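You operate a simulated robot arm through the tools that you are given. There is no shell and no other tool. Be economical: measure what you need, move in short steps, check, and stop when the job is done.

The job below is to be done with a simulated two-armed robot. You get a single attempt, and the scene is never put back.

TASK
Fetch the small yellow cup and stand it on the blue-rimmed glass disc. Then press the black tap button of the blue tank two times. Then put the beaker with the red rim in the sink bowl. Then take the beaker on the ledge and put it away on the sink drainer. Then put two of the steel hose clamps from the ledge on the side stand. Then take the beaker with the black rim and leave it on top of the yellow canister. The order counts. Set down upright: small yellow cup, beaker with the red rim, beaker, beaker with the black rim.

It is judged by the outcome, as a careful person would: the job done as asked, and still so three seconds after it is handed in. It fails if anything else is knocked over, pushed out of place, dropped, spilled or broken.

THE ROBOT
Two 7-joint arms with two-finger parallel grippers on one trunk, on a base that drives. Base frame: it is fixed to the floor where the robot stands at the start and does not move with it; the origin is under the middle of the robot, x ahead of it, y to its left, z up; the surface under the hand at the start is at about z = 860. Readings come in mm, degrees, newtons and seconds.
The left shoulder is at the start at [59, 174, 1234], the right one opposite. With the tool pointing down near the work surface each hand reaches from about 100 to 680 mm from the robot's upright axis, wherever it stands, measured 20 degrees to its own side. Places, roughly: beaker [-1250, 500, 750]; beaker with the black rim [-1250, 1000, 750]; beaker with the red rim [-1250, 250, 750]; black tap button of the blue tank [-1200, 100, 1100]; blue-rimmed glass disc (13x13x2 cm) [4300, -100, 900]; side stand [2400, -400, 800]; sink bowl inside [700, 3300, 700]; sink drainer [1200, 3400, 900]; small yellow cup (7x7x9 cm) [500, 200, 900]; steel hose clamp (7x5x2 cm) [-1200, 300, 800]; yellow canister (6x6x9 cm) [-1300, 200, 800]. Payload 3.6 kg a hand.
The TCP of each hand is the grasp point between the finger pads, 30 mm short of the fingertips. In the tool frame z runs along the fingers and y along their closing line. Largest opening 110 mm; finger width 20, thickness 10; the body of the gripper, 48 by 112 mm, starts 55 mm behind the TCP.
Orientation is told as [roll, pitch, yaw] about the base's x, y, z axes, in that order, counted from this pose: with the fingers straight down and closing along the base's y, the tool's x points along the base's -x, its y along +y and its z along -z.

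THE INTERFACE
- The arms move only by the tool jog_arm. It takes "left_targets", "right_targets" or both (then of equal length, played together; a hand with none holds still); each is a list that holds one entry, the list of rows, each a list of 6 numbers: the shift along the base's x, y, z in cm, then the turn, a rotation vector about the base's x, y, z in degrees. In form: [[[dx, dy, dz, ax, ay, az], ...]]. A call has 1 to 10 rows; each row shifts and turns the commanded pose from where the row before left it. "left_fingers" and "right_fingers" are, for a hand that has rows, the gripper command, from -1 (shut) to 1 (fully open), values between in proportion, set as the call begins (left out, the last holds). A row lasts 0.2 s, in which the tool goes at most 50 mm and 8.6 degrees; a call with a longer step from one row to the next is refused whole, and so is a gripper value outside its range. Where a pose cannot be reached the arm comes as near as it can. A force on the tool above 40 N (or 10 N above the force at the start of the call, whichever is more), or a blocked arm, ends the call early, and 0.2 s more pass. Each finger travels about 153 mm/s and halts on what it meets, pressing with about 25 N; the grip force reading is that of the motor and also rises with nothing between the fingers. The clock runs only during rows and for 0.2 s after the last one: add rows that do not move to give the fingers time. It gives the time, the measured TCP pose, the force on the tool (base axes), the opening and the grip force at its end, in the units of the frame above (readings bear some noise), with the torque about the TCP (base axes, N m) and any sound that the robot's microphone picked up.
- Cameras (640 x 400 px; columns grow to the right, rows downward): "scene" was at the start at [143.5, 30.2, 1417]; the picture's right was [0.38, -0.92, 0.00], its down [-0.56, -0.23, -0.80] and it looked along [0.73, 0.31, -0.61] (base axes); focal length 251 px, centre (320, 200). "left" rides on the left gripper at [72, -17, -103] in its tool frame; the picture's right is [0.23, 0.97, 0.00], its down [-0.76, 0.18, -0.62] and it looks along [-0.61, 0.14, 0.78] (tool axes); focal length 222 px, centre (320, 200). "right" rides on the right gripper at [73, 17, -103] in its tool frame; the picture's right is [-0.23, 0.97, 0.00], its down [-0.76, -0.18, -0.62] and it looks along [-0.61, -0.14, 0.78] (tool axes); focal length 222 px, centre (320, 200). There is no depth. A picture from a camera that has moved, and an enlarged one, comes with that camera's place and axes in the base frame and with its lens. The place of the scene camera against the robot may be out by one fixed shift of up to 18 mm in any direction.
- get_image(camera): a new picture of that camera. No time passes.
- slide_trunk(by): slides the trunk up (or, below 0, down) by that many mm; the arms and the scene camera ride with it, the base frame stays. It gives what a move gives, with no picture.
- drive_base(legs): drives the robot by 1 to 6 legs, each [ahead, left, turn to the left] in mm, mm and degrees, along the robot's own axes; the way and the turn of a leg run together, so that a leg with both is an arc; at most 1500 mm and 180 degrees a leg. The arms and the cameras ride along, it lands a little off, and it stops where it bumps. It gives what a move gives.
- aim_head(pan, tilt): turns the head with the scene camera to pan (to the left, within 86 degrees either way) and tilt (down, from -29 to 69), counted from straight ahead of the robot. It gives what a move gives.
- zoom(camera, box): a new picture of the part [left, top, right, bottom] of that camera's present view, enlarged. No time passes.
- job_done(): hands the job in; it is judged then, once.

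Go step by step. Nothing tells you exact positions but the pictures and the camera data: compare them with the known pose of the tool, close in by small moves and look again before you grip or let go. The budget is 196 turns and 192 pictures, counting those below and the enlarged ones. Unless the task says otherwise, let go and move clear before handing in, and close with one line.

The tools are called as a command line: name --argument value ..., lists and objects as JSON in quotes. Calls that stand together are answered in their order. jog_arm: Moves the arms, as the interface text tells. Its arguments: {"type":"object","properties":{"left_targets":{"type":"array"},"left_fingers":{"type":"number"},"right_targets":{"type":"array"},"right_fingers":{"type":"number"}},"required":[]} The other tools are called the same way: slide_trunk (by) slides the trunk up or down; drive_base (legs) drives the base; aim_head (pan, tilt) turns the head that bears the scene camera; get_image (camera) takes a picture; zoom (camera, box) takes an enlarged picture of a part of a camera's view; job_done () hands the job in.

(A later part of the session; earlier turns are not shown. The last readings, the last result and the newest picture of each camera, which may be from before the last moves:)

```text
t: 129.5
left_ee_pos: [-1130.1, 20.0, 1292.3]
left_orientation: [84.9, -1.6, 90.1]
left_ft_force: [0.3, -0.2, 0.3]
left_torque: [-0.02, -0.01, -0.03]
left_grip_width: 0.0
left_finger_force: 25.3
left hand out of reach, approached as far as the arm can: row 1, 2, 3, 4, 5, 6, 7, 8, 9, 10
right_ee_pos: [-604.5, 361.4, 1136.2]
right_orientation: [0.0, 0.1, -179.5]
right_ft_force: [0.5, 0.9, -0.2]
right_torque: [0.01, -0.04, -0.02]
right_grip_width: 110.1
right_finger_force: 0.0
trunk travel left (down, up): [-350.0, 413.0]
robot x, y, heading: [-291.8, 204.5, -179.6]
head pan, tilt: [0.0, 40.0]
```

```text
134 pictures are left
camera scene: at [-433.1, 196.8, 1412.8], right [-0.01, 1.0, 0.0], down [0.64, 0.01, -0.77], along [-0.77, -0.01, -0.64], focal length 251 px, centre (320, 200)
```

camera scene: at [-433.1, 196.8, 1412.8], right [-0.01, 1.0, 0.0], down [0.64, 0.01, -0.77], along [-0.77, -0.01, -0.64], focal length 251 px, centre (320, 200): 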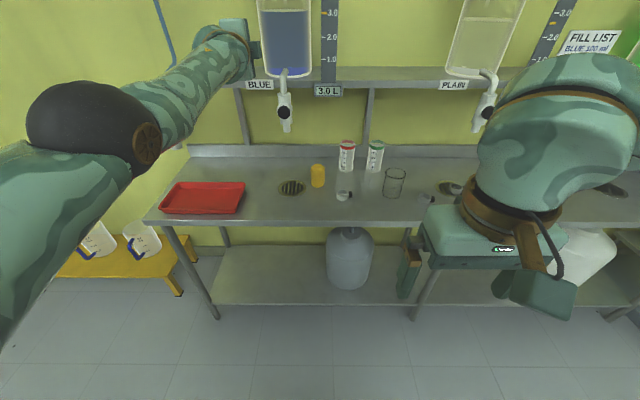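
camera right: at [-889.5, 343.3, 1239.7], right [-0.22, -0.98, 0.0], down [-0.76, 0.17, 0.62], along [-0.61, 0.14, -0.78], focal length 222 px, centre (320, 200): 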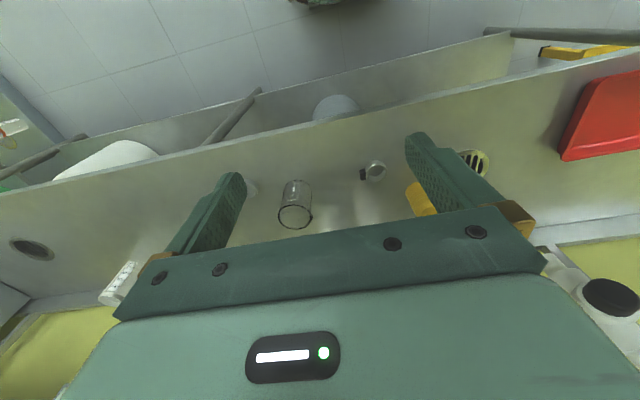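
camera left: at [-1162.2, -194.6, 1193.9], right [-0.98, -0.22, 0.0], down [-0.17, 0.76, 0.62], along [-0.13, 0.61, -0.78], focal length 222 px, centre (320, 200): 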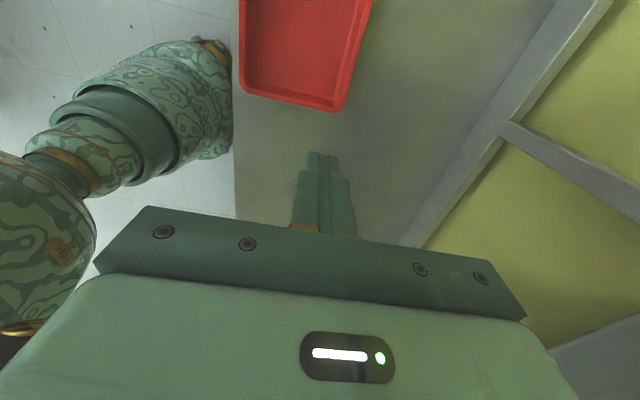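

jog_arm --left_targets '[[[4, -1, -1, 0, 0, 0], [4, -1, -1, 0, 0, 0], [4, -1, -1, 0, 0, 0], [4, -1, -1, 0, 0, 0], [4, -1, -1, 0, 0, 0], [4, -1, -1, 0, 0, 0], [0, 0, 0, 0, 0, 0]]]'

get_image --camera "scene"

```text
t: 131.1
left_ee_pos: [-1134.6, -12.4, 1270.2]
left_orientation: [84.8, -1.7, 90.1]
left_ft_force: [-0.4, 0.0, -0.6]
left_torque: [-0.02, 0.01, 0.03]
left_grip_width: 0.2
left_finger_force: 25.3
left hand out of reach, approached as far as the arm can: row 1, 2, 3, 4, 5, 6
right_ee_pos: [-604.4, 362.3, 1137.4]
right_orientation: [0.0, 0.1, -179.5]
right_ft_force: [-0.4, -0.6, -0.7]
right_torque: [0.0, 0.01, 0.01]
right_grip_width: 110.0
right_finger_force: 0.1
trunk travel left (down, up): [-350.0, 413.0]
robot x, y, heading: [-287.7, 200.7, -179.6]
head pan, tilt: [0.0, 40.0]
```

```text
133 pictures are left
camera scene: at [-432.5, 196.9, 1412.9], right [-0.01, 1.0, 0.0], down [0.64, 0.01, -0.77], along [-0.77, -0.01, -0.64], focal length 251 px, centre (320, 200)
```

scene: 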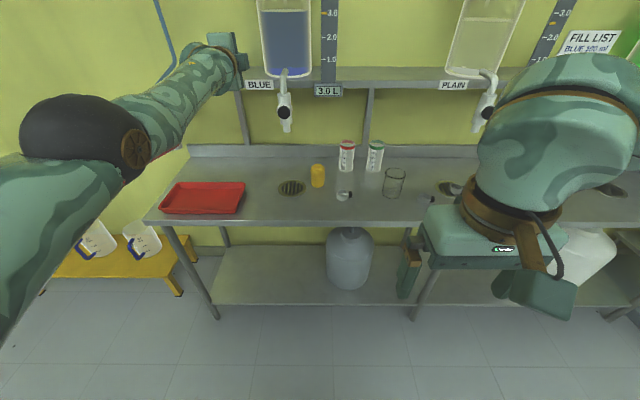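

jog_arm --left_targets '[[[0, 0, 0, -8.5, 0, 0], [0, 0, 0, -8.5, 0, 0], [0, 0, 0, -8.5, 0, 0], [0, 0, 0, -8.5, 0, 0], [0, 0, 0, -8.5, 0, 0], [0, 0, 0, -8.5, 0, 0], [0, 0, 0, -8.5, 0, 0], [0, 0, 0, -8.5, 0, 0], [0, 0, 0, -8.5, 0, 0], [0, 0, 0, -8.5, 0, 0]]]'

jog_arm --left_targets '[[[1, -4, -2, 0, 0, 0], [1, -4, -2, 0, 0, 0], [1, -4, -2, 0, 0, 0], [2, -3, -2, 0, 0, 0], [2, -3, -2, 0, 0, 0], [2, -3, -2, 0, 0, 0], [0, 0, 0, 0, 0, 0]]]'

get_image --camera "scene"

```text
t: 133.3
left_ee_pos: [-1135.1, -10.0, 1269.6]
left_orientation: [86.0, 83.5, 91.2]
left_ft_force: [0.8, 0.6, -0.1]
left_torque: [0.01, 0.04, -0.02]
left_grip_width: 0.2
left_finger_force: 24.8
right_ee_pos: [-603.7, 361.4, 1136.5]
right_orientation: [0.1, 0.0, -179.5]
right_ft_force: [-0.5, 0.1, 0.7]
right_torque: [-0.01, -0.03, -0.02]
right_grip_width: 110.2
right_finger_force: 0.0
trunk travel left (down, up): [-350.0, 413.0]
robot x, y, heading: [-290.9, 203.9, -179.4]
head pan, tilt: [0.0, 40.0]
```

```text
t: 134.9
left_ee_pos: [-1106.0, -230.0, 1143.5]
left_orientation: [86.2, 83.4, 91.5]
left_ft_force: [-0.1, 0.6, -0.8]
left_torque: [-0.01, 0.03, 0.02]
left_grip_width: 0.0
left_finger_force: 25.0
left hand out of reach, approached as far as the arm can: row 1, 2, 3, 4, 5, 6
right_ee_pos: [-603.7, 362.6, 1137.2]
right_orientation: [0.0, 0.0, -179.5]
right_ft_force: [0.2, -0.4, -0.4]
right_torque: [-0.01, 0.0, 0.02]
right_grip_width: 110.5
right_finger_force: 0.0
trunk travel left (down, up): [-350.0, 413.0]
robot x, y, heading: [-293.0, 204.9, -179.4]
head pan, tilt: [0.0, 40.0]
```

```text
132 pictures are left
camera scene: at [-432.6, 197.5, 1412.9], right [-0.01, 1.0, 0.0], down [0.64, 0.0, -0.77], along [-0.77, -0.01, -0.64], focal length 251 px, centre (320, 200)
```

scene: 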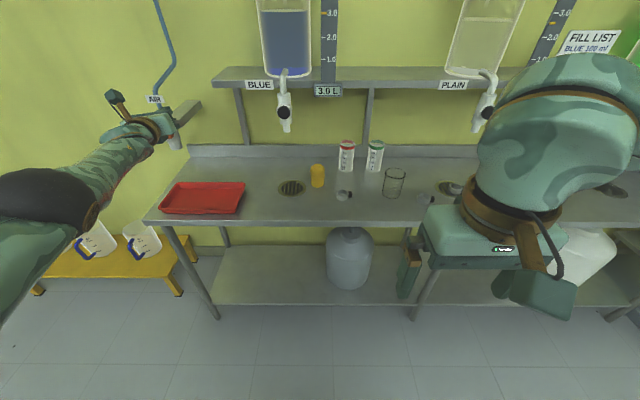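

jog_arm --left_targets '[[[3, 0, 3, 0, 0, 0], [3, 0, 3, 0, 0, 0], [3, 0, 3, 0, 0, 0], [3, 2, 3, 0, 0, 0], [3, 2, 3, 0, 0, 0], [3, 2, 3, 0, 0, 0], [3, 2, 0, 0, 0, 0], [3, 2, 0, 0, 0, 0], [0, 0, 0, 0, 0, 0]]]'

get_image --camera "scene"

```text
t: 136.9
left_ee_pos: [-1106.7, -213.6, 1344.4]
left_orientation: [75.3, 83.4, 79.5]
left_ft_force: [0.5, -0.2, 0.6]
left_torque: [0.01, 0.01, -0.02]
left_grip_width: 0.0
left_finger_force: 25.1
left hand out of reach, approached as far as the arm can: row 1, 2, 3, 4, 5, 6, 7, 8
right_ee_pos: [-604.0, 360.1, 1136.2]
right_orientation: [-0.1, 0.0, -179.5]
right_ft_force: [0.1, 0.1, -0.3]
right_torque: [-0.02, 0.0, -0.03]
right_grip_width: 109.8
right_finger_force: 0.1
trunk travel left (down, up): [-350.0, 413.0]
robot x, y, heading: [-289.8, 203.7, -179.5]
head pan, tilt: [0.0, 40.0]
```

```text
131 pictures are left
camera scene: at [-432.8, 196.9, 1412.8], right [-0.01, 1.0, 0.0], down [0.64, 0.01, -0.77], along [-0.77, -0.01, -0.64], focal length 251 px, centre (320, 200)
```

scene: 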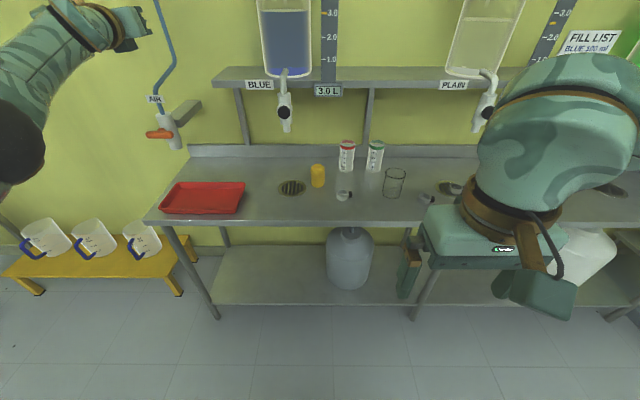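

jog_arm --left_targets '[[[4, 2, -2, 0, 0, 0], [4, 2, -2, 0, 0, 0], [4, 2, -2, 0, 0, 0], [4, 2, -2, 0, 0, 0], [4, 2, -2, 0, 0, 0], [4, 2, -2, 0, 0, 0], [0, 0, 0, 0, 0, 0]]]'

get_image --camera "scene"

```text
t: 138.5
left_ee_pos: [-1061.7, -179.3, 1283.6]
left_orientation: [63.4, 82.7, 67.4]
left_ft_force: [-0.1, -0.4, -0.7]
left_torque: [-0.02, -0.04, 0.0]
left_grip_width: 0.0
left_finger_force: 25.2
left hand out of reach, approached as far as the arm can: row 1, 2, 3, 4, 5, 6
right_ee_pos: [-604.1, 361.4, 1135.8]
right_orientation: [0.0, 0.1, -179.5]
right_ft_force: [-0.9, -0.5, 0.5]
right_torque: [-0.04, -0.02, -0.02]
right_grip_width: 110.1
right_finger_force: 0.0
trunk travel left (down, up): [-350.0, 413.0]
robot x, y, heading: [-286.4, 201.1, -179.4]
head pan, tilt: [0.0, 40.0]
```

```text
130 pictures are left
camera scene: at [-432.9, 196.3, 1412.8], right [-0.01, 1.0, 0.0], down [0.64, 0.01, -0.77], along [-0.77, -0.01, -0.64], focal length 251 px, centre (320, 200)
```

scene: 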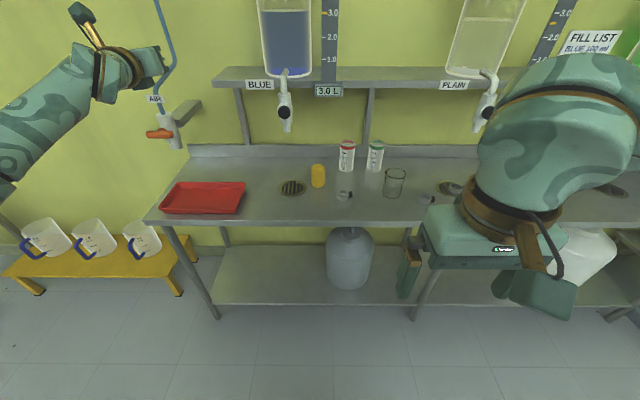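

jog_arm --left_targets '[[[4, 1, -1, 0, 0, 0], [4, 1, -1, 0, 0, 0], [4, 1, -1, 0, 0, 0], [4, 1, -1, 0, 0, 0], [4, 1, -1, 0, 0, 0], [4, 1, -1, 0, 0, 0], [4, 1, -1, 0, 0, 0], [0, 0, 0, 0, 0, 0]]]'

get_image --camera "scene"

```text
t: 140.3
left_ee_pos: [-1010.3, -210.0, 1252.0]
left_orientation: [63.2, 82.1, 66.0]
left_ft_force: [0.6, -0.1, -0.1]
left_torque: [-0.01, -0.03, 0.01]
left_grip_width: 0.0
left_finger_force: 25.3
left hand out of reach, approached as far as the arm can: row 1, 2, 3, 4, 5, 6, 7
right_ee_pos: [-603.5, 360.5, 1135.5]
right_orientation: [0.0, 0.1, -179.5]
right_ft_force: [0.9, -0.1, 0.7]
right_torque: [0.02, -0.05, -0.01]
right_grip_width: 110.1
right_finger_force: 0.0
trunk travel left (down, up): [-350.0, 413.0]
robot x, y, heading: [-291.9, 203.8, -179.5]
head pan, tilt: [0.0, 40.0]
```

```text
129 pictures are left
camera scene: at [-432.4, 196.3, 1412.9], right [-0.01, 1.0, 0.0], down [0.64, 0.01, -0.77], along [-0.77, -0.01, -0.64], focal length 251 px, centre (320, 200)
```

scene: 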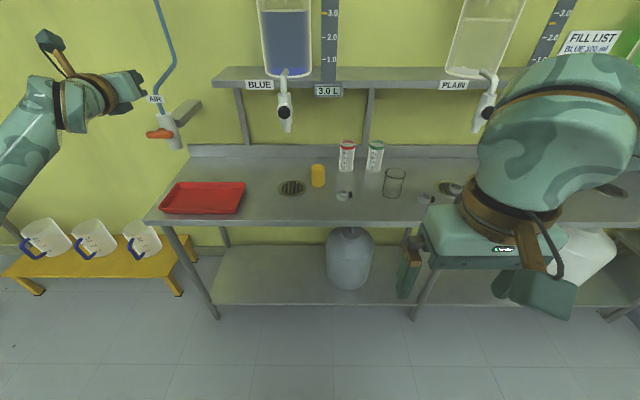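

jog_arm --left_targets '[[[0, 0, 0, 8.5, 0, 0], [0, 0, 0, 8.5, 0, 0], [0, 0, 0, 8.5, 0, 0], [0, 0, 0, 8.5, 0, 0], [0, 0, 0, 8.5, 0, 0], [0, 0, 0, 8.5, 0, 0], [0, 0, 0, 8.5, 0, 0], [0, 0, 0, 8.5, 0, 0], [0, 0, 0, 8.5, 0, 0], [0, 0, 0, 8.5, 0, 0]]]'

jog_arm --left_targets '[[[1, 0, 0, 0, -8, 0], [1, 0, 0, 0, -8, 0], [1, 0, 0, 0, -8, 0], [1, 0, 0, 0, -8, 0], [1, 0, 0, 0, -8, 0], [1, 0, 0, 0, -8, 0], [1, 0, 0, 0, -8, 0], [1, 0, 0, 0, -8, 0], [1, 0, 0, 0, -8, 0], [1, 0, 0, 0, -8, 0]]]'

get_image --camera "scene"

```text
t: 142.5
left_ee_pos: [-1008.2, -215.8, 1248.9]
left_orientation: [86.1, -1.9, 87.3]
left_ft_force: [-0.2, -0.5, 0.5]
left_torque: [0.0, 0.0, 0.01]
left_grip_width: 0.0
left_finger_force: 24.6
left hand out of reach, approached as far as the arm can: row 1
right_ee_pos: [-603.1, 361.3, 1136.3]
right_orientation: [0.0, 0.0, -179.4]
right_ft_force: [0.5, 0.6, -1.3]
right_torque: [0.0, -0.02, 0.0]
right_grip_width: 110.0
right_finger_force: 0.0
trunk travel left (down, up): [-350.0, 413.0]
robot x, y, heading: [-292.7, 199.9, -179.7]
head pan, tilt: [0.0, 40.0]
```

```text
t: 144.7
left_ee_pos: [-902.9, -213.2, 1249.1]
left_orientation: [5.9, -3.0, 91.3]
left_ft_force: [0.8, 0.6, 0.4]
left_torque: [0.01, 0.0, -0.02]
left_grip_width: 0.0
left_finger_force: 24.9
left hand out of reach, approached as far as the arm can: row 10
right_ee_pos: [-604.3, 362.7, 1136.7]
right_orientation: [0.0, 0.0, -179.5]
right_ft_force: [-0.2, 0.1, -0.1]
right_torque: [-0.03, 0.01, 0.04]
right_grip_width: 110.2
right_finger_force: 0.0
trunk travel left (down, up): [-350.0, 413.0]
robot x, y, heading: [-289.5, 200.9, -179.3]
head pan, tilt: [0.0, 40.0]
```

```text
128 pictures are left
camera scene: at [-432.7, 197.8, 1412.9], right [-0.01, 1.0, 0.0], down [0.64, 0.0, -0.77], along [-0.77, -0.01, -0.64], focal length 251 px, centre (320, 200)
```

scene: 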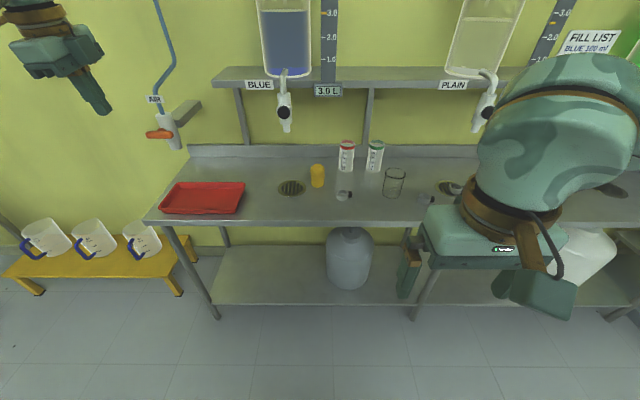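

Good, the left arm is bending outward again. Fold it in.

jog_arm --left_targets '[[[4, 1, -1, 0, -5, 0], [4, 1, -1, 0, 0, 8], [4, 1, -1, 0, 0, 8], [4, 1, -1, 0, 0, 8], [4, 1, -1, 0, 0, 8], [3, 1, -1, 0, 0, 8], [0, 0, -1, 0, 0, 8], [0, 0, -1, 0, 0, 8], [0, 0, 0, 0, 0, 8], [0, 0, 0, 0, 0, 8]]]'

get_image --camera "scene"

```text
t: 146.9
left_ee_pos: [-672.9, -154.4, 1167.2]
left_orientation: [1.1, -2.9, 163.7]
left_ft_force: [-0.3, -0.3, 0.3]
left_torque: [0.02, 0.01, 0.0]
left_grip_width: 0.0
left_finger_force: 25.3
right_ee_pos: [-603.6, 360.7, 1136.4]
right_orientation: [0.0, 0.0, -179.5]
right_ft_force: [0.1, 0.1, -0.7]
right_torque: [-0.01, -0.01, -0.02]
right_grip_width: 109.9
right_finger_force: 0.1
trunk travel left (down, up): [-350.0, 413.0]
robot x, y, heading: [-292.2, 201.1, -179.7]
head pan, tilt: [0.0, 40.0]
```

```text
127 pictures are left
camera scene: at [-432.4, 196.6, 1412.9], right [-0.01, 1.0, 0.0], down [0.64, 0.01, -0.77], along [-0.77, -0.01, -0.64], focal length 251 px, centre (320, 200)
```

scene: 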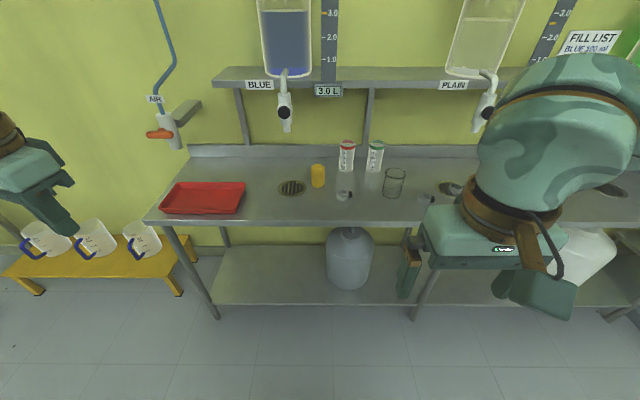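

Left arm is back to normal. Straighten it, tuck it in a bit, and drive to the ledge with the red beaker ahead-right for the right hand.

jog_arm --left_targets '[[[2, 1, 0, 0, -3, 8], [2, 1, 0, 0, 0, 8], [1, 1, 0, 0, 0, 0], [0, 0, 0, 0, 0, 0]]]'

drive_base --legs '[[430, 100, 0]]'

get_image --camera "scene"

get_image --camera "right"

```text
t: 147.9
left_ee_pos: [-624.2, -124.8, 1167.2]
left_orientation: [0.3, 0.0, 179.6]
left_ft_force: [-0.6, -0.7, -0.1]
left_torque: [0.0, -0.02, -0.01]
left_grip_width: 0.0
left_finger_force: 24.9
right_ee_pos: [-603.1, 360.8, 1136.0]
right_orientation: [0.0, 0.0, -179.6]
right_ft_force: [0.2, 0.5, 0.6]
right_torque: [0.01, 0.02, 0.0]
right_grip_width: 110.1
right_finger_force: 0.0
trunk travel left (down, up): [-350.0, 413.0]
robot x, y, heading: [-290.6, 199.9, -179.4]
head pan, tilt: [0.0, 40.0]
```

```text
t: 150.6
left_ee_pos: [-1055.9, -225.0, 1167.0]
left_orientation: [0.3, 0.0, 179.2]
left_ft_force: [-0.6, 0.1, 0.5]
left_torque: [0.01, -0.01, 0.01]
left_grip_width: 0.1
left_finger_force: 25.0
right_ee_pos: [-1033.7, 261.4, 1135.7]
right_orientation: [0.1, 0.1, -179.8]
right_ft_force: [-0.5, -0.7, 0.2]
right_torque: [-0.01, -0.01, -0.04]
right_grip_width: 110.0
right_finger_force: 0.0
trunk travel left (down, up): [-350.0, 413.0]
robot x, y, heading: [-726.2, 99.0, -179.8]
head pan, tilt: [0.0, 40.0]
```

```text
126 pictures are left
camera scene: at [-864.1, 95.1, 1412.8], right [0.0, 1.0, 0.0], down [0.64, 0.0, -0.77], along [-0.77, 0.0, -0.64], focal length 251 px, centre (320, 200)
```

scene: 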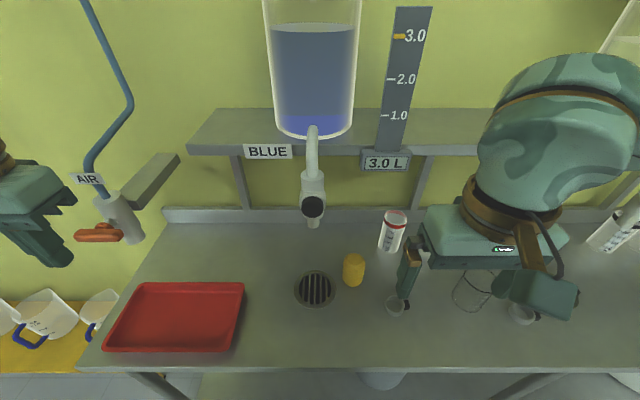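

```text
125 pictures are left
camera right: at [-962.4, 244.3, 1239.7], right [-0.22, -0.97, 0.0], down [-0.76, 0.18, 0.62], along [-0.61, 0.14, -0.78], focal length 222 px, centre (320, 200)
```

right: 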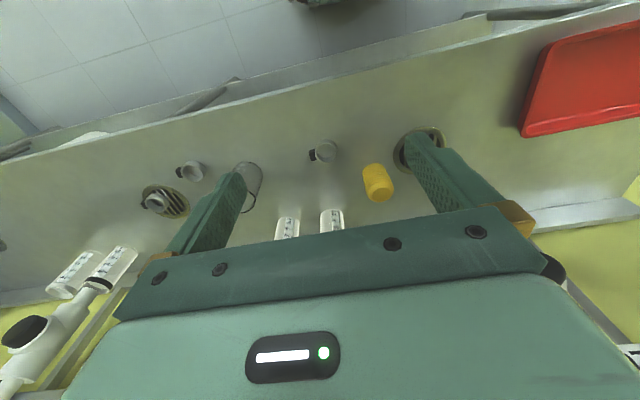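

Clamp triangulates to z≈815, so the ledge top is near 800, with the red beaker base near (-1350, 300). I bring the right hand forward, tilting 45°, to a pre-grasp spot.

jog_arm --right_targets '[[[-2, 0.4, -1.3, 0, 4.5, 0], [-2, 0.4, -1.3, 0, 4.5, 0], [-2, 0.4, -1.3, 0, 4.5, 0], [-2, 0.4, -1.3, 0, 4.5, 0], [-2, 0.4, -1.3, 0, 4.5, 0], [-2, 0.4, -1.3, 0, 4.5, 0], [-2, 0.4, -1.3, 0, 4.5, 0], [-2, 0.4, -1.3, 0, 4.5, 0], [-2, 0.4, -1.3, 0, 4.5, 0], [-2, 0.3, -1.3, 0, 4.5, 0]]]'

get_image --camera "right"

get_image --camera "scene"

```text
t: 152.8
left_ee_pos: [-1057.3, -228.9, 1165.1]
left_orientation: [0.1, 0.0, 179.3]
left_ft_force: [0.3, -1.4, 0.1]
left_torque: [0.07, 0.0, 0.02]
left_grip_width: 0.1
left_finger_force: 24.4
right_ee_pos: [-1238.6, 293.8, 1009.6]
right_orientation: [-0.4, -44.8, -179.4]
right_ft_force: [0.0, -1.4, -0.3]
right_torque: [0.06, 0.01, -0.01]
right_grip_width: 110.0
right_finger_force: 0.1
right hand out of reach, approached as far as the arm can: row 10
trunk travel left (down, up): [-350.0, 413.0]
robot x, y, heading: [-721.9, 99.3, -179.8]
head pan, tilt: [0.0, 40.0]
```

```text
124 pictures are left
camera right: at [-1113.4, 278.1, 1032.8], right [-0.16, -0.98, 0.15], down [-0.1, 0.17, 0.98], along [-0.98, 0.14, -0.13], focal length 222 px, centre (320, 200)
```

right: 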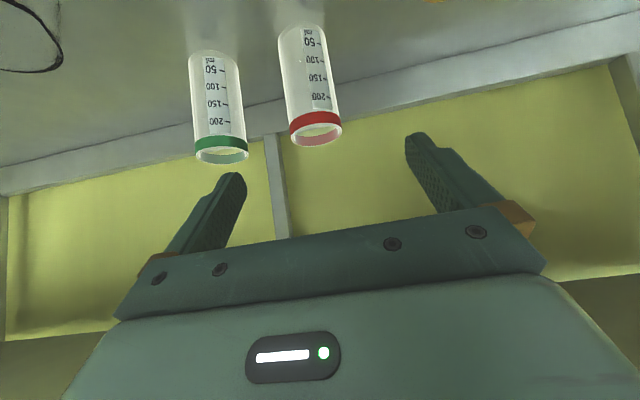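

```text
123 pictures are left
camera scene: at [-863.7, 90.4, 1412.9], right [0.0, 1.0, 0.0], down [0.64, 0.0, -0.77], along [-0.77, 0.0, -0.64], focal length 251 px, centre (320, 200)
```

scene: 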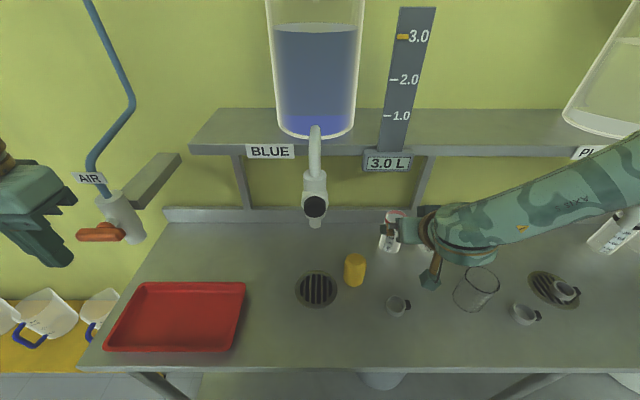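

Red beaker: axis near (-1349, 302), rim z≈923. Align and slide in diagonally.

jog_arm --right_targets '[[[0, 0.8, -1.4, 0, 0, 0], [0, 0, -1.4, 0, 0, 0], [-2, 0, -2, 0, 0, 0], [-2, 0, -2, 0, 0, 0], [-2, 0, -2, 0, 0, 0], [0, 0, 0, 0, 0, 0]]]'

get_image --camera "right"

zoom --camera "scene" --box '[320, 180, 480, 320]'

```text
t: 154.2
left_ee_pos: [-1056.4, -225.8, 1167.5]
left_orientation: [0.2, 0.0, 179.2]
left_ft_force: [0.1, 0.2, 0.3]
left_torque: [0.0, -0.02, -0.02]
left_grip_width: 0.0
left_finger_force: 25.1
right_ee_pos: [-1312.9, 294.8, 956.8]
right_orientation: [-0.1, -45.0, -179.8]
right_ft_force: [0.2, 0.0, -0.9]
right_torque: [-0.02, 0.03, 0.0]
right_grip_width: 110.2
right_finger_force: 0.1
right hand out of reach, approached as far as the arm can: row 1, 2, 3
trunk travel left (down, up): [-350.0, 413.0]
robot x, y, heading: [-719.1, 100.1, -180.0]
head pan, tilt: [0.0, 40.0]
```

```text
122 pictures are left
camera right: at [-1189.6, 278.3, 980.1], right [-0.16, -0.97, 0.16], down [-0.1, 0.18, 0.98], along [-0.98, 0.14, -0.12], focal length 222 px, centre (320, 200)
```

right: 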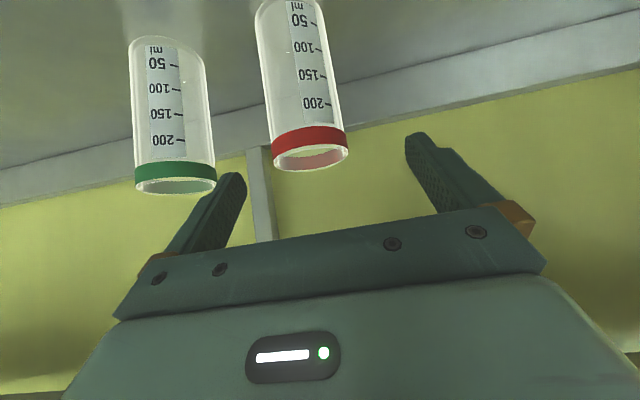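

```text
2.86 times, centred on (400, 250) of scene
camera zoom: at [-863.0, 95.1, 1413.0], right [0.0, 1.0, 0.0], down [0.64, 0.0, -0.77], along [-0.77, 0.0, -0.64], focal length 716 px, centre (91, 57)
```

zoom: 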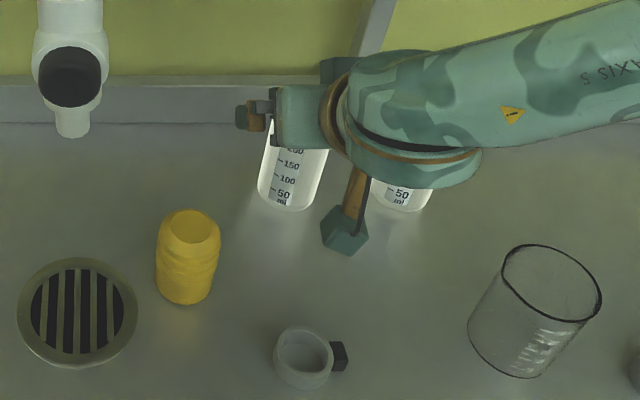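

Use the trunk for the straight descent: first centre in y, then slide the trunk down 70 mm.

jog_arm --right_targets '[[[0, 0.5, 0, 0, 0, 0], [0, 0, 0, 0, 0, 0]]]'

slide_trunk --by -72

get_image --camera "right"

zoom --camera "scene" --box '[320, 180, 480, 320]'

```text
t: 154.8
left_ee_pos: [-1056.4, -225.0, 1166.3]
left_orientation: [0.3, 0.0, 179.2]
left_ft_force: [0.6, 0.1, 0.3]
left_torque: [0.0, 0.02, 0.03]
left_grip_width: 0.0
left_finger_force: 25.2
right_ee_pos: [-1314.1, 298.9, 957.5]
right_orientation: [-0.2, -45.0, -179.6]
right_ft_force: [-0.1, 0.2, -0.2]
right_torque: [-0.01, -0.02, 0.0]
right_grip_width: 110.3
right_finger_force: 0.1
trunk travel left (down, up): [-350.0, 413.0]
robot x, y, heading: [-723.8, 99.5, -179.8]
head pan, tilt: [0.0, 40.0]
```

```text
t: 155.8
left_ee_pos: [-1056.0, -225.0, 1094.8]
left_orientation: [0.4, 0.0, 179.3]
left_ft_force: [-0.1, -0.5, -0.4]
left_torque: [0.0, 0.01, -0.04]
left_grip_width: 0.0
left_finger_force: 25.1
right_ee_pos: [-1312.8, 300.0, 886.9]
right_orientation: [-0.2, -44.7, -179.9]
right_ft_force: [-0.3, 0.0, -1.3]
right_torque: [0.01, 0.03, 0.01]
right_grip_width: 110.0
right_finger_force: 0.0
trunk travel left (down, up): [-278.0, 485.0]
robot x, y, heading: [-719.3, 94.0, -179.8]
head pan, tilt: [0.0, 40.0]
```

```text
120 pictures are left
camera right: at [-1189.7, 283.6, 908.8], right [-0.16, -0.97, 0.16], down [-0.1, 0.18, 0.98], along [-0.98, 0.14, -0.13], focal length 222 px, centre (320, 200)
```

right: 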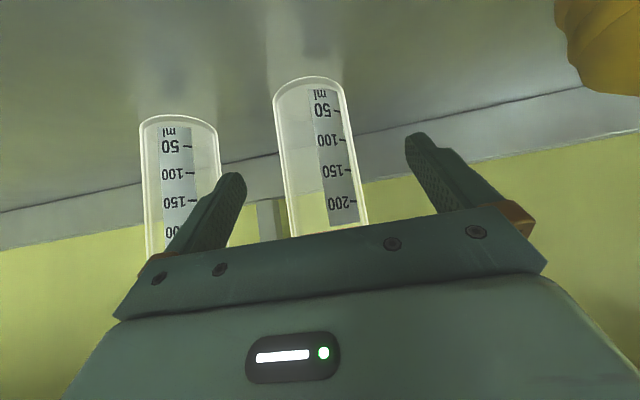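

```text
2.86 times, centred on (400, 250) of scene
camera zoom: at [-891.2, 95.7, 1339.8], right [0.0, 1.0, 0.0], down [0.64, 0.0, -0.77], along [-0.77, 0.0, -0.64], focal length 716 px, centre (91, 57)
```

zoom: 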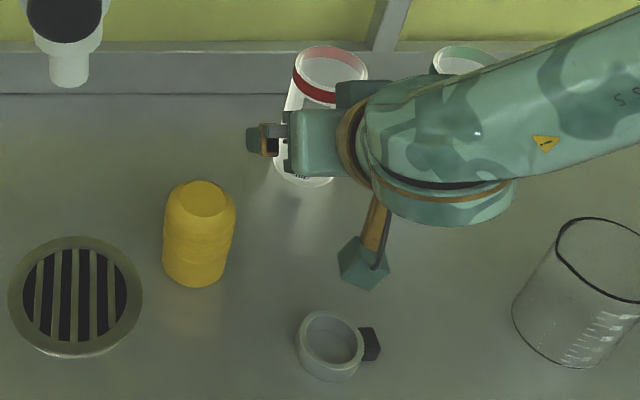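

jog_arm --right_targets '[[[-1.5, 0, 0, 0, 0, 0], [-1.5, 0, 0, 0, 0, 0], [0, 0, 0, 0, 0, 0]]]'

get_image --camera "right"

zoom --camera "scene" --box '[320, 180, 480, 320]'

```text
t: 156.7
left_ee_pos: [-1057.3, -224.4, 1094.2]
left_orientation: [0.3, 0.0, 179.2]
left_ft_force: [-1.0, 0.1, 0.2]
left_torque: [0.0, -0.04, -0.02]
left_grip_width: 0.1
left_finger_force: 25.0
right_ee_pos: [-1345.1, 301.0, 884.4]
right_orientation: [-0.2, -44.7, -179.8]
right_ft_force: [0.3, 0.9, 0.5]
right_torque: [-0.01, 0.01, -0.06]
right_grip_width: 110.1
right_finger_force: 0.1
trunk travel left (down, up): [-278.0, 485.0]
robot x, y, heading: [-722.7, 97.4, -179.8]
head pan, tilt: [0.0, 40.0]
```

```text
118 pictures are left
camera right: at [-1220.4, 283.2, 907.9], right [-0.16, -0.97, 0.16], down [-0.1, 0.17, 0.98], along [-0.98, 0.14, -0.13], focal length 222 px, centre (320, 200)
```

right: 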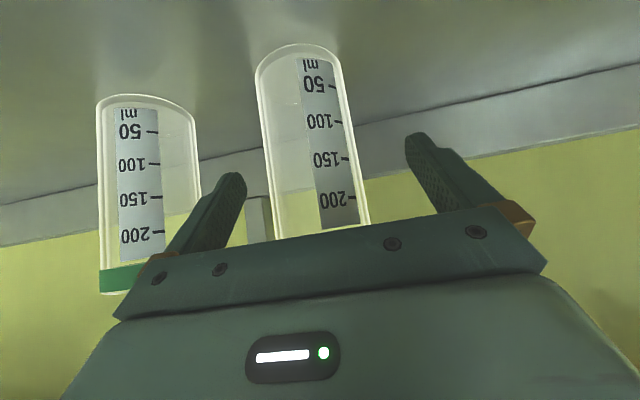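

```text
2.86 times, centred on (400, 250) of scene
camera zoom: at [-891.9, 95.2, 1339.6], right [0.0, 1.0, 0.0], down [0.64, 0.0, -0.77], along [-0.77, 0.0, -0.64], focal length 716 px, centre (91, 57)
```

zoom: 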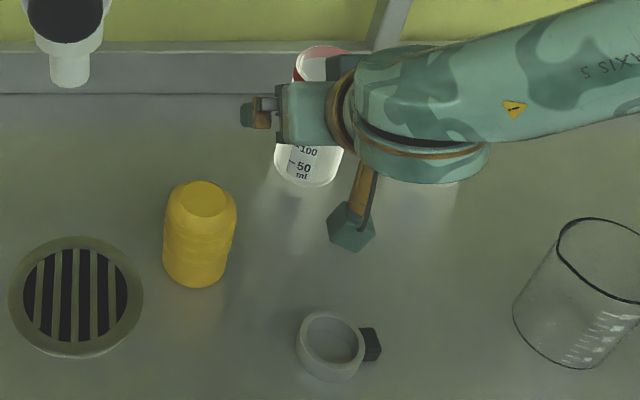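

jog_arm --right_targets '[[[-0.8, 0, 0, 0, 0, 0], [0, 0, 0, 0, 0, 0]]]'

jog_arm --right_targets '[[[0, 0, 0, 0, 0, 0], [0, 0, 0, 0, 0, 0], [0, 0, 0, 0, 0, 0], [0, 0, 0, 0, 0, 0]]]' --right_fingers -1

get_image --camera "right"

```text
t: 157.2
left_ee_pos: [-1056.4, -225.1, 1095.8]
left_orientation: [0.3, 0.0, 179.2]
left_ft_force: [-0.5, -0.1, -0.1]
left_torque: [-0.01, -0.01, 0.02]
left_grip_width: 0.0
left_finger_force: 25.3
right_ee_pos: [-1352.8, 299.4, 885.4]
right_orientation: [-0.2, -44.7, -179.7]
right_ft_force: [0.3, -0.2, 0.5]
right_torque: [0.0, 0.02, -0.01]
right_grip_width: 109.9
right_finger_force: 0.0
trunk travel left (down, up): [-278.0, 485.0]
robot x, y, heading: [-721.7, 98.7, -179.9]
head pan, tilt: [0.0, 40.0]
```

```text
t: 158.2
left_ee_pos: [-1058.3, -225.0, 1096.0]
left_orientation: [0.4, 0.0, 179.1]
left_ft_force: [0.2, 0.1, 0.8]
left_torque: [0.01, -0.01, -0.02]
left_grip_width: 0.0
left_finger_force: 24.3
right_ee_pos: [-1352.0, 300.0, 885.9]
right_orientation: [-0.2, -44.7, -179.7]
right_ft_force: [-0.6, 0.3, 1.7]
right_torque: [-0.07, 0.04, -0.01]
right_grip_width: 59.4
right_finger_force: 25.0
trunk travel left (down, up): [-278.0, 485.0]
robot x, y, heading: [-724.6, 99.1, -179.8]
head pan, tilt: [0.0, 40.0]
```

```text
116 pictures are left
camera right: at [-1228.0, 282.8, 908.5], right [-0.16, -0.97, 0.16], down [-0.1, 0.17, 0.98], along [-0.98, 0.14, -0.13], focal length 222 px, centre (320, 200)
```

right: 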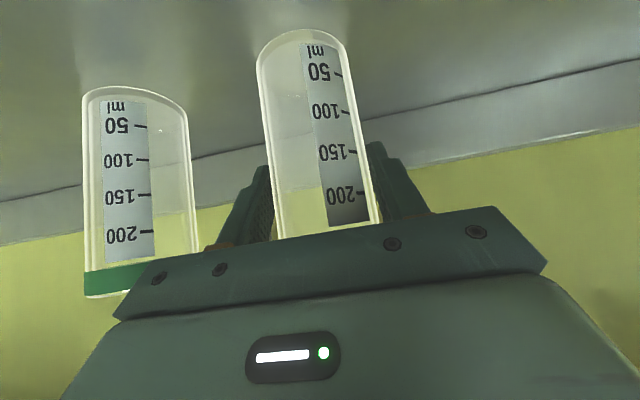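

Gripped at 59 mm. Lift with the trunk slowly and check that it doesn't slip.

slide_trunk --by 30

get_image --camera "right"

```text
t: 159.0
left_ee_pos: [-1057.3, -224.3, 1125.2]
left_orientation: [0.3, 0.1, 179.2]
left_ft_force: [-0.6, 1.0, -0.3]
left_torque: [0.03, 0.01, 0.01]
left_grip_width: 0.1
left_finger_force: 24.9
right_ee_pos: [-1353.3, 299.6, 914.6]
right_orientation: [-0.2, -44.7, -179.6]
right_ft_force: [-0.2, 0.6, -0.4]
right_torque: [0.03, 0.02, 0.03]
right_grip_width: 59.3
right_finger_force: 25.5
trunk travel left (down, up): [-308.0, 455.0]
robot x, y, heading: [-722.2, 100.0, -179.8]
head pan, tilt: [0.0, 40.0]
```

```text
115 pictures are left
camera right: at [-1229.0, 283.2, 937.7], right [-0.16, -0.97, 0.16], down [-0.11, 0.17, 0.98], along [-0.98, 0.14, -0.13], focal length 222 px, centre (320, 200)
```

right: 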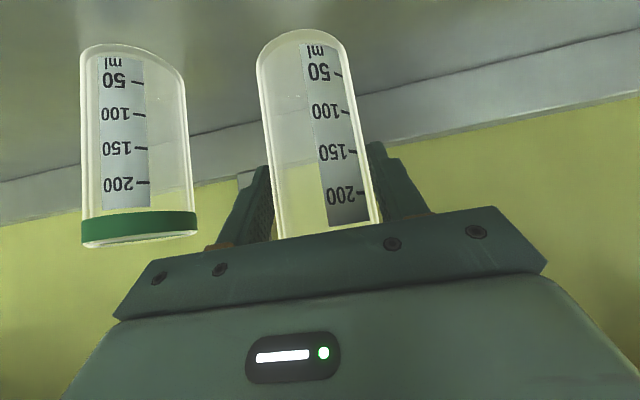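

No slip. Lift higher, back out, and turn toward the sink.

slide_trunk --by 60

drive_base --legs '[[-470, 0, 0], [0, 0, -90]]'

aim_head --pan -15 --tilt 20

get_image --camera "scene"

```text
t: 160.0
left_ee_pos: [-1056.0, -225.1, 1184.5]
left_orientation: [0.4, 0.0, 179.2]
left_ft_force: [0.3, -0.9, 1.2]
left_torque: [-0.01, -0.01, 0.0]
left_grip_width: 0.1
left_finger_force: 25.4
right_ee_pos: [-1352.5, 300.2, 974.8]
right_orientation: [-0.3, -44.7, -179.8]
right_ft_force: [0.6, 0.8, -1.5]
right_torque: [0.01, 0.01, -0.02]
right_grip_width: 59.2
right_finger_force: 24.9
trunk travel left (down, up): [-368.0, 395.0]
robot x, y, heading: [-724.7, 96.0, -179.9]
head pan, tilt: [0.0, 40.0]
```

```text
t: 166.6
left_ee_pos: [-575.7, 434.7, 1184.6]
left_orientation: [0.4, 0.0, 89.7]
left_ft_force: [0.4, -0.2, -0.3]
left_torque: [-0.01, -0.01, 0.02]
left_grip_width: 0.1
left_finger_force: 25.4
right_ee_pos: [-52.6, 732.4, 975.3]
right_orientation: [-0.3, -44.6, 90.6]
right_ft_force: [-0.3, -0.4, -1.9]
right_torque: [-0.01, -0.03, 0.0]
right_grip_width: 59.1
right_finger_force: 25.1
trunk travel left (down, up): [-368.0, 395.0]
robot x, y, heading: [-247.6, 101.2, 90.7]
head pan, tilt: [0.0, 40.0]
```

```text
t: 167.5
left_ee_pos: [-575.5, 432.9, 1184.8]
left_orientation: [0.5, -0.1, 89.6]
left_ft_force: [0.8, 0.7, 0.3]
left_torque: [0.0, 0.04, 0.01]
left_grip_width: 0.4
left_finger_force: 25.0
right_ee_pos: [-51.8, 732.7, 975.3]
right_orientation: [-0.2, -44.7, 90.6]
right_ft_force: [-0.1, 0.0, -1.6]
right_torque: [-0.04, -0.01, 0.01]
right_grip_width: 59.6
right_finger_force: 25.3
trunk travel left (down, up): [-368.0, 395.0]
robot x, y, heading: [-248.2, 99.3, 90.7]
head pan, tilt: [-15.0, 20.0]
```

```text
114 pictures are left
camera scene: at [-223.1, 241.9, 1462.4], right [0.97, -0.25, 0.0], down [-0.09, -0.33, -0.94], along [0.23, 0.91, -0.34], focal length 251 px, centre (320, 200)
```

scene: 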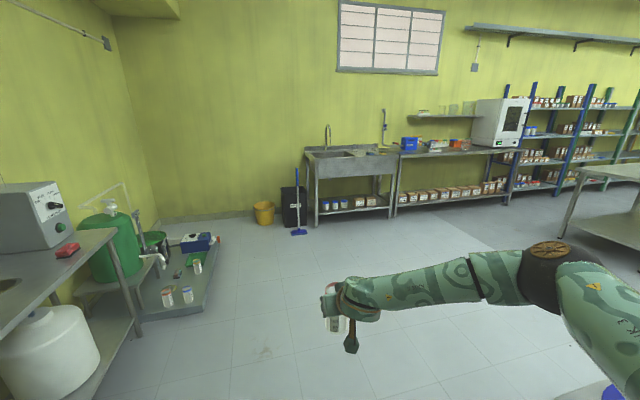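

drive_base --legs '[[1400, 0, 0], [750, -850, -0.7]]'

aim_head --pan 0 --tilt 35

get_image --camera "scene"

```text
t: 179.8
left_ee_pos: [246.5, 2601.7, 1184.6]
left_orientation: [0.5, 0.0, 90.1]
left_ft_force: [-0.2, -0.1, -0.3]
left_torque: [-0.02, 0.02, 0.01]
left_grip_width: 0.0
left_finger_force: 24.8
right_ee_pos: [766.5, 2904.4, 976.3]
right_orientation: [-0.2, -44.6, 91.0]
right_ft_force: [-1.0, 0.3, -0.7]
right_torque: [-0.03, 0.03, 0.01]
right_grip_width: 59.1
right_finger_force: 24.5
trunk travel left (down, up): [-368.0, 395.0]
robot x, y, heading: [573.7, 2273.1, 90.7]
head pan, tilt: [-15.0, 20.0]
```

```text
t: 180.6
left_ee_pos: [245.3, 2602.8, 1184.9]
left_orientation: [0.4, 0.0, 90.1]
left_ft_force: [-0.4, -0.1, 0.1]
left_torque: [0.0, 0.03, 0.0]
left_grip_width: 0.1
left_finger_force: 24.5
right_ee_pos: [767.2, 2903.9, 975.1]
right_orientation: [-0.3, -44.7, 91.2]
right_ft_force: [0.4, -0.1, -1.3]
right_torque: [0.0, -0.05, -0.01]
right_grip_width: 59.1
right_finger_force: 25.1
trunk travel left (down, up): [-368.0, 395.0]
robot x, y, heading: [574.7, 2270.2, 90.8]
head pan, tilt: [0.0, 35.0]
```

```text
113 pictures are left
camera scene: at [576.3, 2410.5, 1438.7], right [1.0, 0.02, 0.0], down [0.01, -0.57, -0.82], along [-0.01, 0.82, -0.57], focal length 251 px, centre (320, 200)
```

scene: 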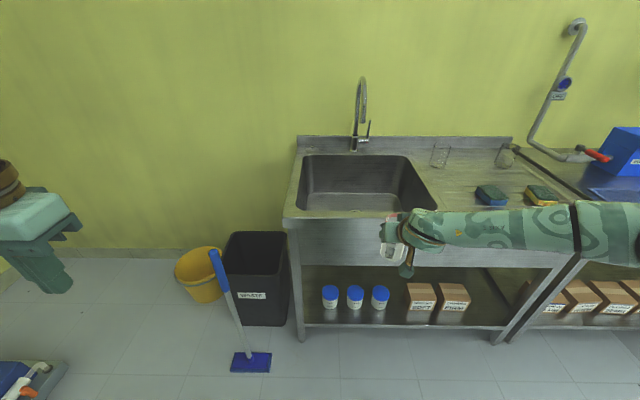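

The sink bowl spans roughly x 500–1030, y 3150–3600. Raise the trunk and drive forward over it.

slide_trunk --by 80

drive_base --legs '[[470, 0, -0.7]]'

aim_head --pan -10 --tilt 45

get_image --camera "scene"

get_image --camera "right"

```text
t: 181.8
left_ee_pos: [246.6, 2602.1, 1264.6]
left_orientation: [0.3, 0.1, 90.1]
left_ft_force: [0.4, -0.6, -0.8]
left_torque: [-0.02, -0.01, 0.01]
left_grip_width: 0.0
left_finger_force: 25.2
right_ee_pos: [766.2, 2905.5, 1054.0]
right_orientation: [-0.3, -44.6, 91.0]
right_ft_force: [-0.4, 0.4, -0.8]
right_torque: [-0.02, 0.0, 0.02]
right_grip_width: 59.4
right_finger_force: 24.4
trunk travel left (down, up): [-448.0, 315.0]
robot x, y, heading: [577.6, 2270.9, 90.9]
head pan, tilt: [0.0, 35.0]
```

```text
t: 184.6
left_ee_pos: [250.2, 3076.2, 1264.7]
left_orientation: [0.4, 0.0, 88.9]
left_ft_force: [0.5, -0.1, 0.3]
left_torque: [-0.02, -0.02, 0.03]
left_grip_width: 0.0
left_finger_force: 24.7
right_ee_pos: [775.3, 3368.9, 1053.9]
right_orientation: [-0.2, -44.6, 89.8]
right_ft_force: [-0.5, -0.2, -1.6]
right_torque: [-0.01, 0.0, -0.01]
right_grip_width: 59.3
right_finger_force: 25.0
trunk travel left (down, up): [-448.0, 315.0]
robot x, y, heading: [573.7, 2736.0, 89.5]
head pan, tilt: [0.0, 35.0]
```

```text
t: 185.3
left_ee_pos: [251.9, 3075.3, 1264.8]
left_orientation: [0.4, 0.1, 89.0]
left_ft_force: [0.1, 0.4, 0.3]
left_torque: [0.01, -0.03, -0.03]
left_grip_width: 0.1
left_finger_force: 25.1
right_ee_pos: [776.5, 3367.3, 1054.8]
right_orientation: [-0.3, -44.6, 89.9]
right_ft_force: [-0.4, 0.6, 0.3]
right_torque: [-0.02, -0.01, 0.02]
right_grip_width: 59.1
right_finger_force: 24.7
trunk travel left (down, up): [-448.0, 315.0]
robot x, y, heading: [575.3, 2740.8, 89.7]
head pan, tilt: [-10.0, 45.0]
```

```text
112 pictures are left
camera scene: at [589.9, 2848.1, 1504.6], right [0.98, -0.18, 0.0], down [-0.12, -0.7, -0.71], along [0.12, 0.7, -0.71], focal length 251 px, centre (320, 200)
```

scene: 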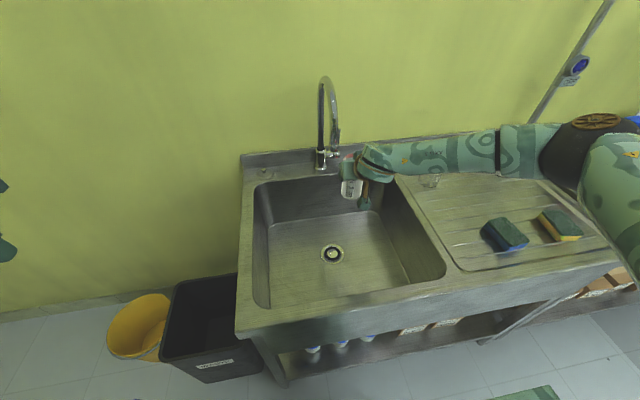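

```text
111 pictures are left
camera right: at [758.5, 3243.7, 1078.3], right [-0.97, 0.17, 0.16], down [0.18, 0.1, 0.98], along [0.15, 0.98, -0.13], focal length 222 px, centre (320, 200)
```

right: 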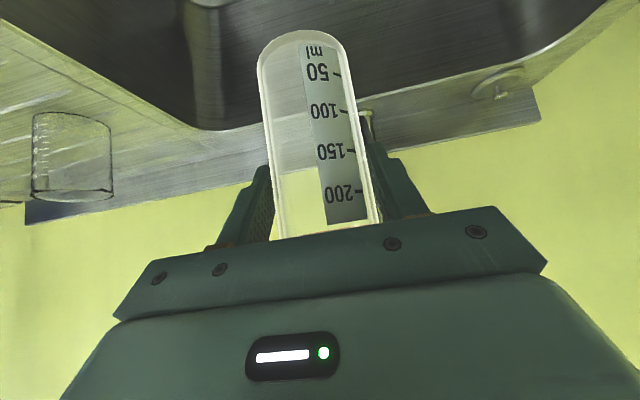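

Drain is at about (724, 3362), so I shift right to clear it, then lower with the trunk.

drive_base --legs '[[0, -65, 0]]'

slide_trunk --by -190

get_image --camera "scene"

get_image --camera "right"

```text
t: 186.3
left_ee_pos: [315.6, 3075.4, 1264.9]
left_orientation: [0.3, 0.0, 89.0]
left_ft_force: [0.6, -0.8, -0.1]
left_torque: [0.03, 0.04, 0.01]
left_grip_width: 0.2
left_finger_force: 24.4
right_ee_pos: [841.6, 3367.3, 1054.5]
right_orientation: [-0.1, -44.6, 89.9]
right_ft_force: [1.6, 0.0, -0.4]
right_torque: [-0.04, 0.06, 0.02]
right_grip_width: 59.2
right_finger_force: 24.7
trunk travel left (down, up): [-448.0, 315.0]
robot x, y, heading: [634.3, 2734.9, 90.0]
head pan, tilt: [-10.0, 45.0]
```

```text
t: 188.4
left_ee_pos: [313.6, 3073.8, 1075.1]
left_orientation: [0.3, 0.0, 89.0]
left_ft_force: [-0.1, -0.3, -0.6]
left_torque: [-0.01, 0.01, -0.06]
left_grip_width: 0.0
left_finger_force: 25.2
right_ee_pos: [841.1, 3369.1, 866.2]
right_orientation: [-0.2, -44.7, 90.1]
right_ft_force: [-0.3, -0.6, -0.8]
right_torque: [0.01, 0.0, 0.01]
right_grip_width: 59.2
right_finger_force: 25.0
trunk travel left (down, up): [-258.0, 505.0]
robot x, y, heading: [636.8, 2738.4, 89.8]
head pan, tilt: [-10.0, 45.0]
```

```text
110 pictures are left
camera scene: at [654.6, 2912.5, 1311.9], right [0.98, -0.18, 0.0], down [-0.12, -0.7, -0.71], along [0.12, 0.7, -0.71], focal length 251 px, centre (320, 200)
```

scene: 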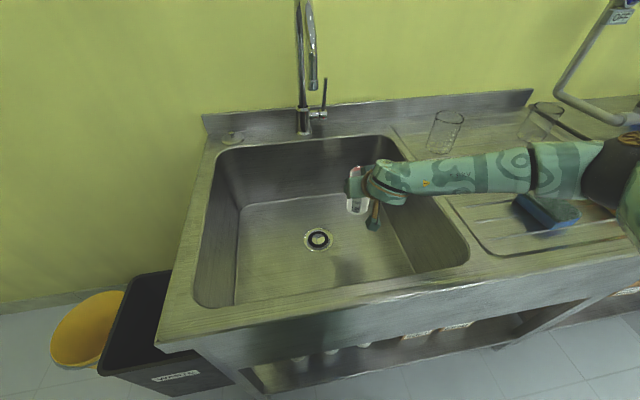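

```text
109 pictures are left
camera right: at [822.6, 3243.7, 888.9], right [-0.97, 0.16, 0.16], down [0.18, 0.1, 0.98], along [0.15, 0.98, -0.13], focal length 222 px, centre (320, 200)
```

right: 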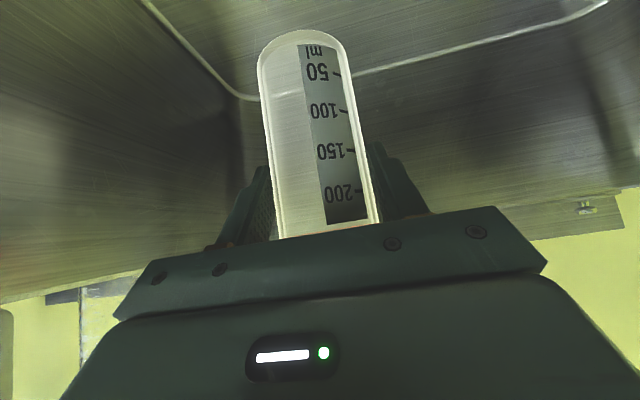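

Drain triangulates to z≈677, so the floor contact should come near TCP z 765. Lower most of the way.

slide_trunk --by -80

get_image --camera "right"

get_image --camera "scene"

```text
t: 189.5
left_ee_pos: [314.3, 3073.2, 995.6]
left_orientation: [0.4, -0.1, 89.0]
left_ft_force: [0.5, -0.3, -0.4]
left_torque: [0.01, -0.02, 0.0]
left_grip_width: 0.0
left_finger_force: 25.3
right_ee_pos: [840.3, 3367.5, 786.6]
right_orientation: [-0.2, -44.7, 89.9]
right_ft_force: [-0.6, -0.9, -1.3]
right_torque: [0.0, -0.02, -0.03]
right_grip_width: 59.2
right_finger_force: 25.1
trunk travel left (down, up): [-178.0, 585.0]
robot x, y, heading: [637.3, 2736.8, 89.9]
head pan, tilt: [-10.0, 45.0]
```

```text
108 pictures are left
camera right: at [822.8, 3243.3, 808.9], right [-0.97, 0.17, 0.16], down [0.18, 0.1, 0.98], along [0.15, 0.98, -0.13], focal length 222 px, centre (320, 200)
```

right: 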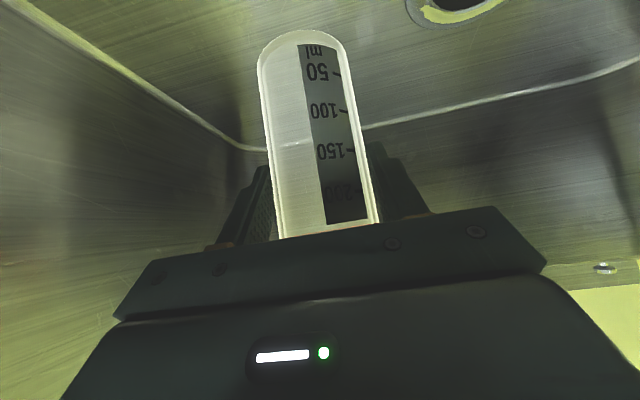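

```text
107 pictures are left
camera scene: at [654.8, 2953.8, 1228.7], right [0.98, -0.18, 0.0], down [-0.12, -0.7, -0.71], along [0.12, 0.7, -0.71], focal length 251 px, centre (320, 200)
```

scene: 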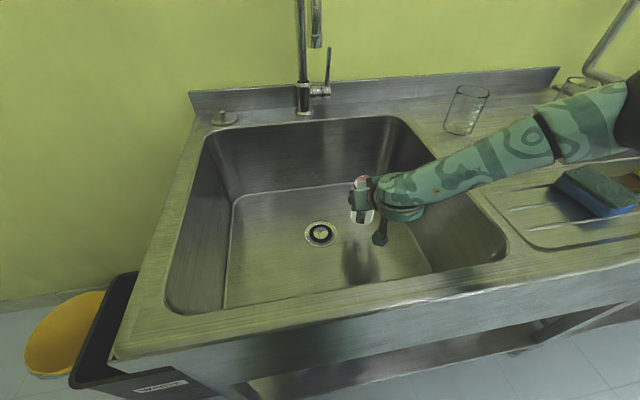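

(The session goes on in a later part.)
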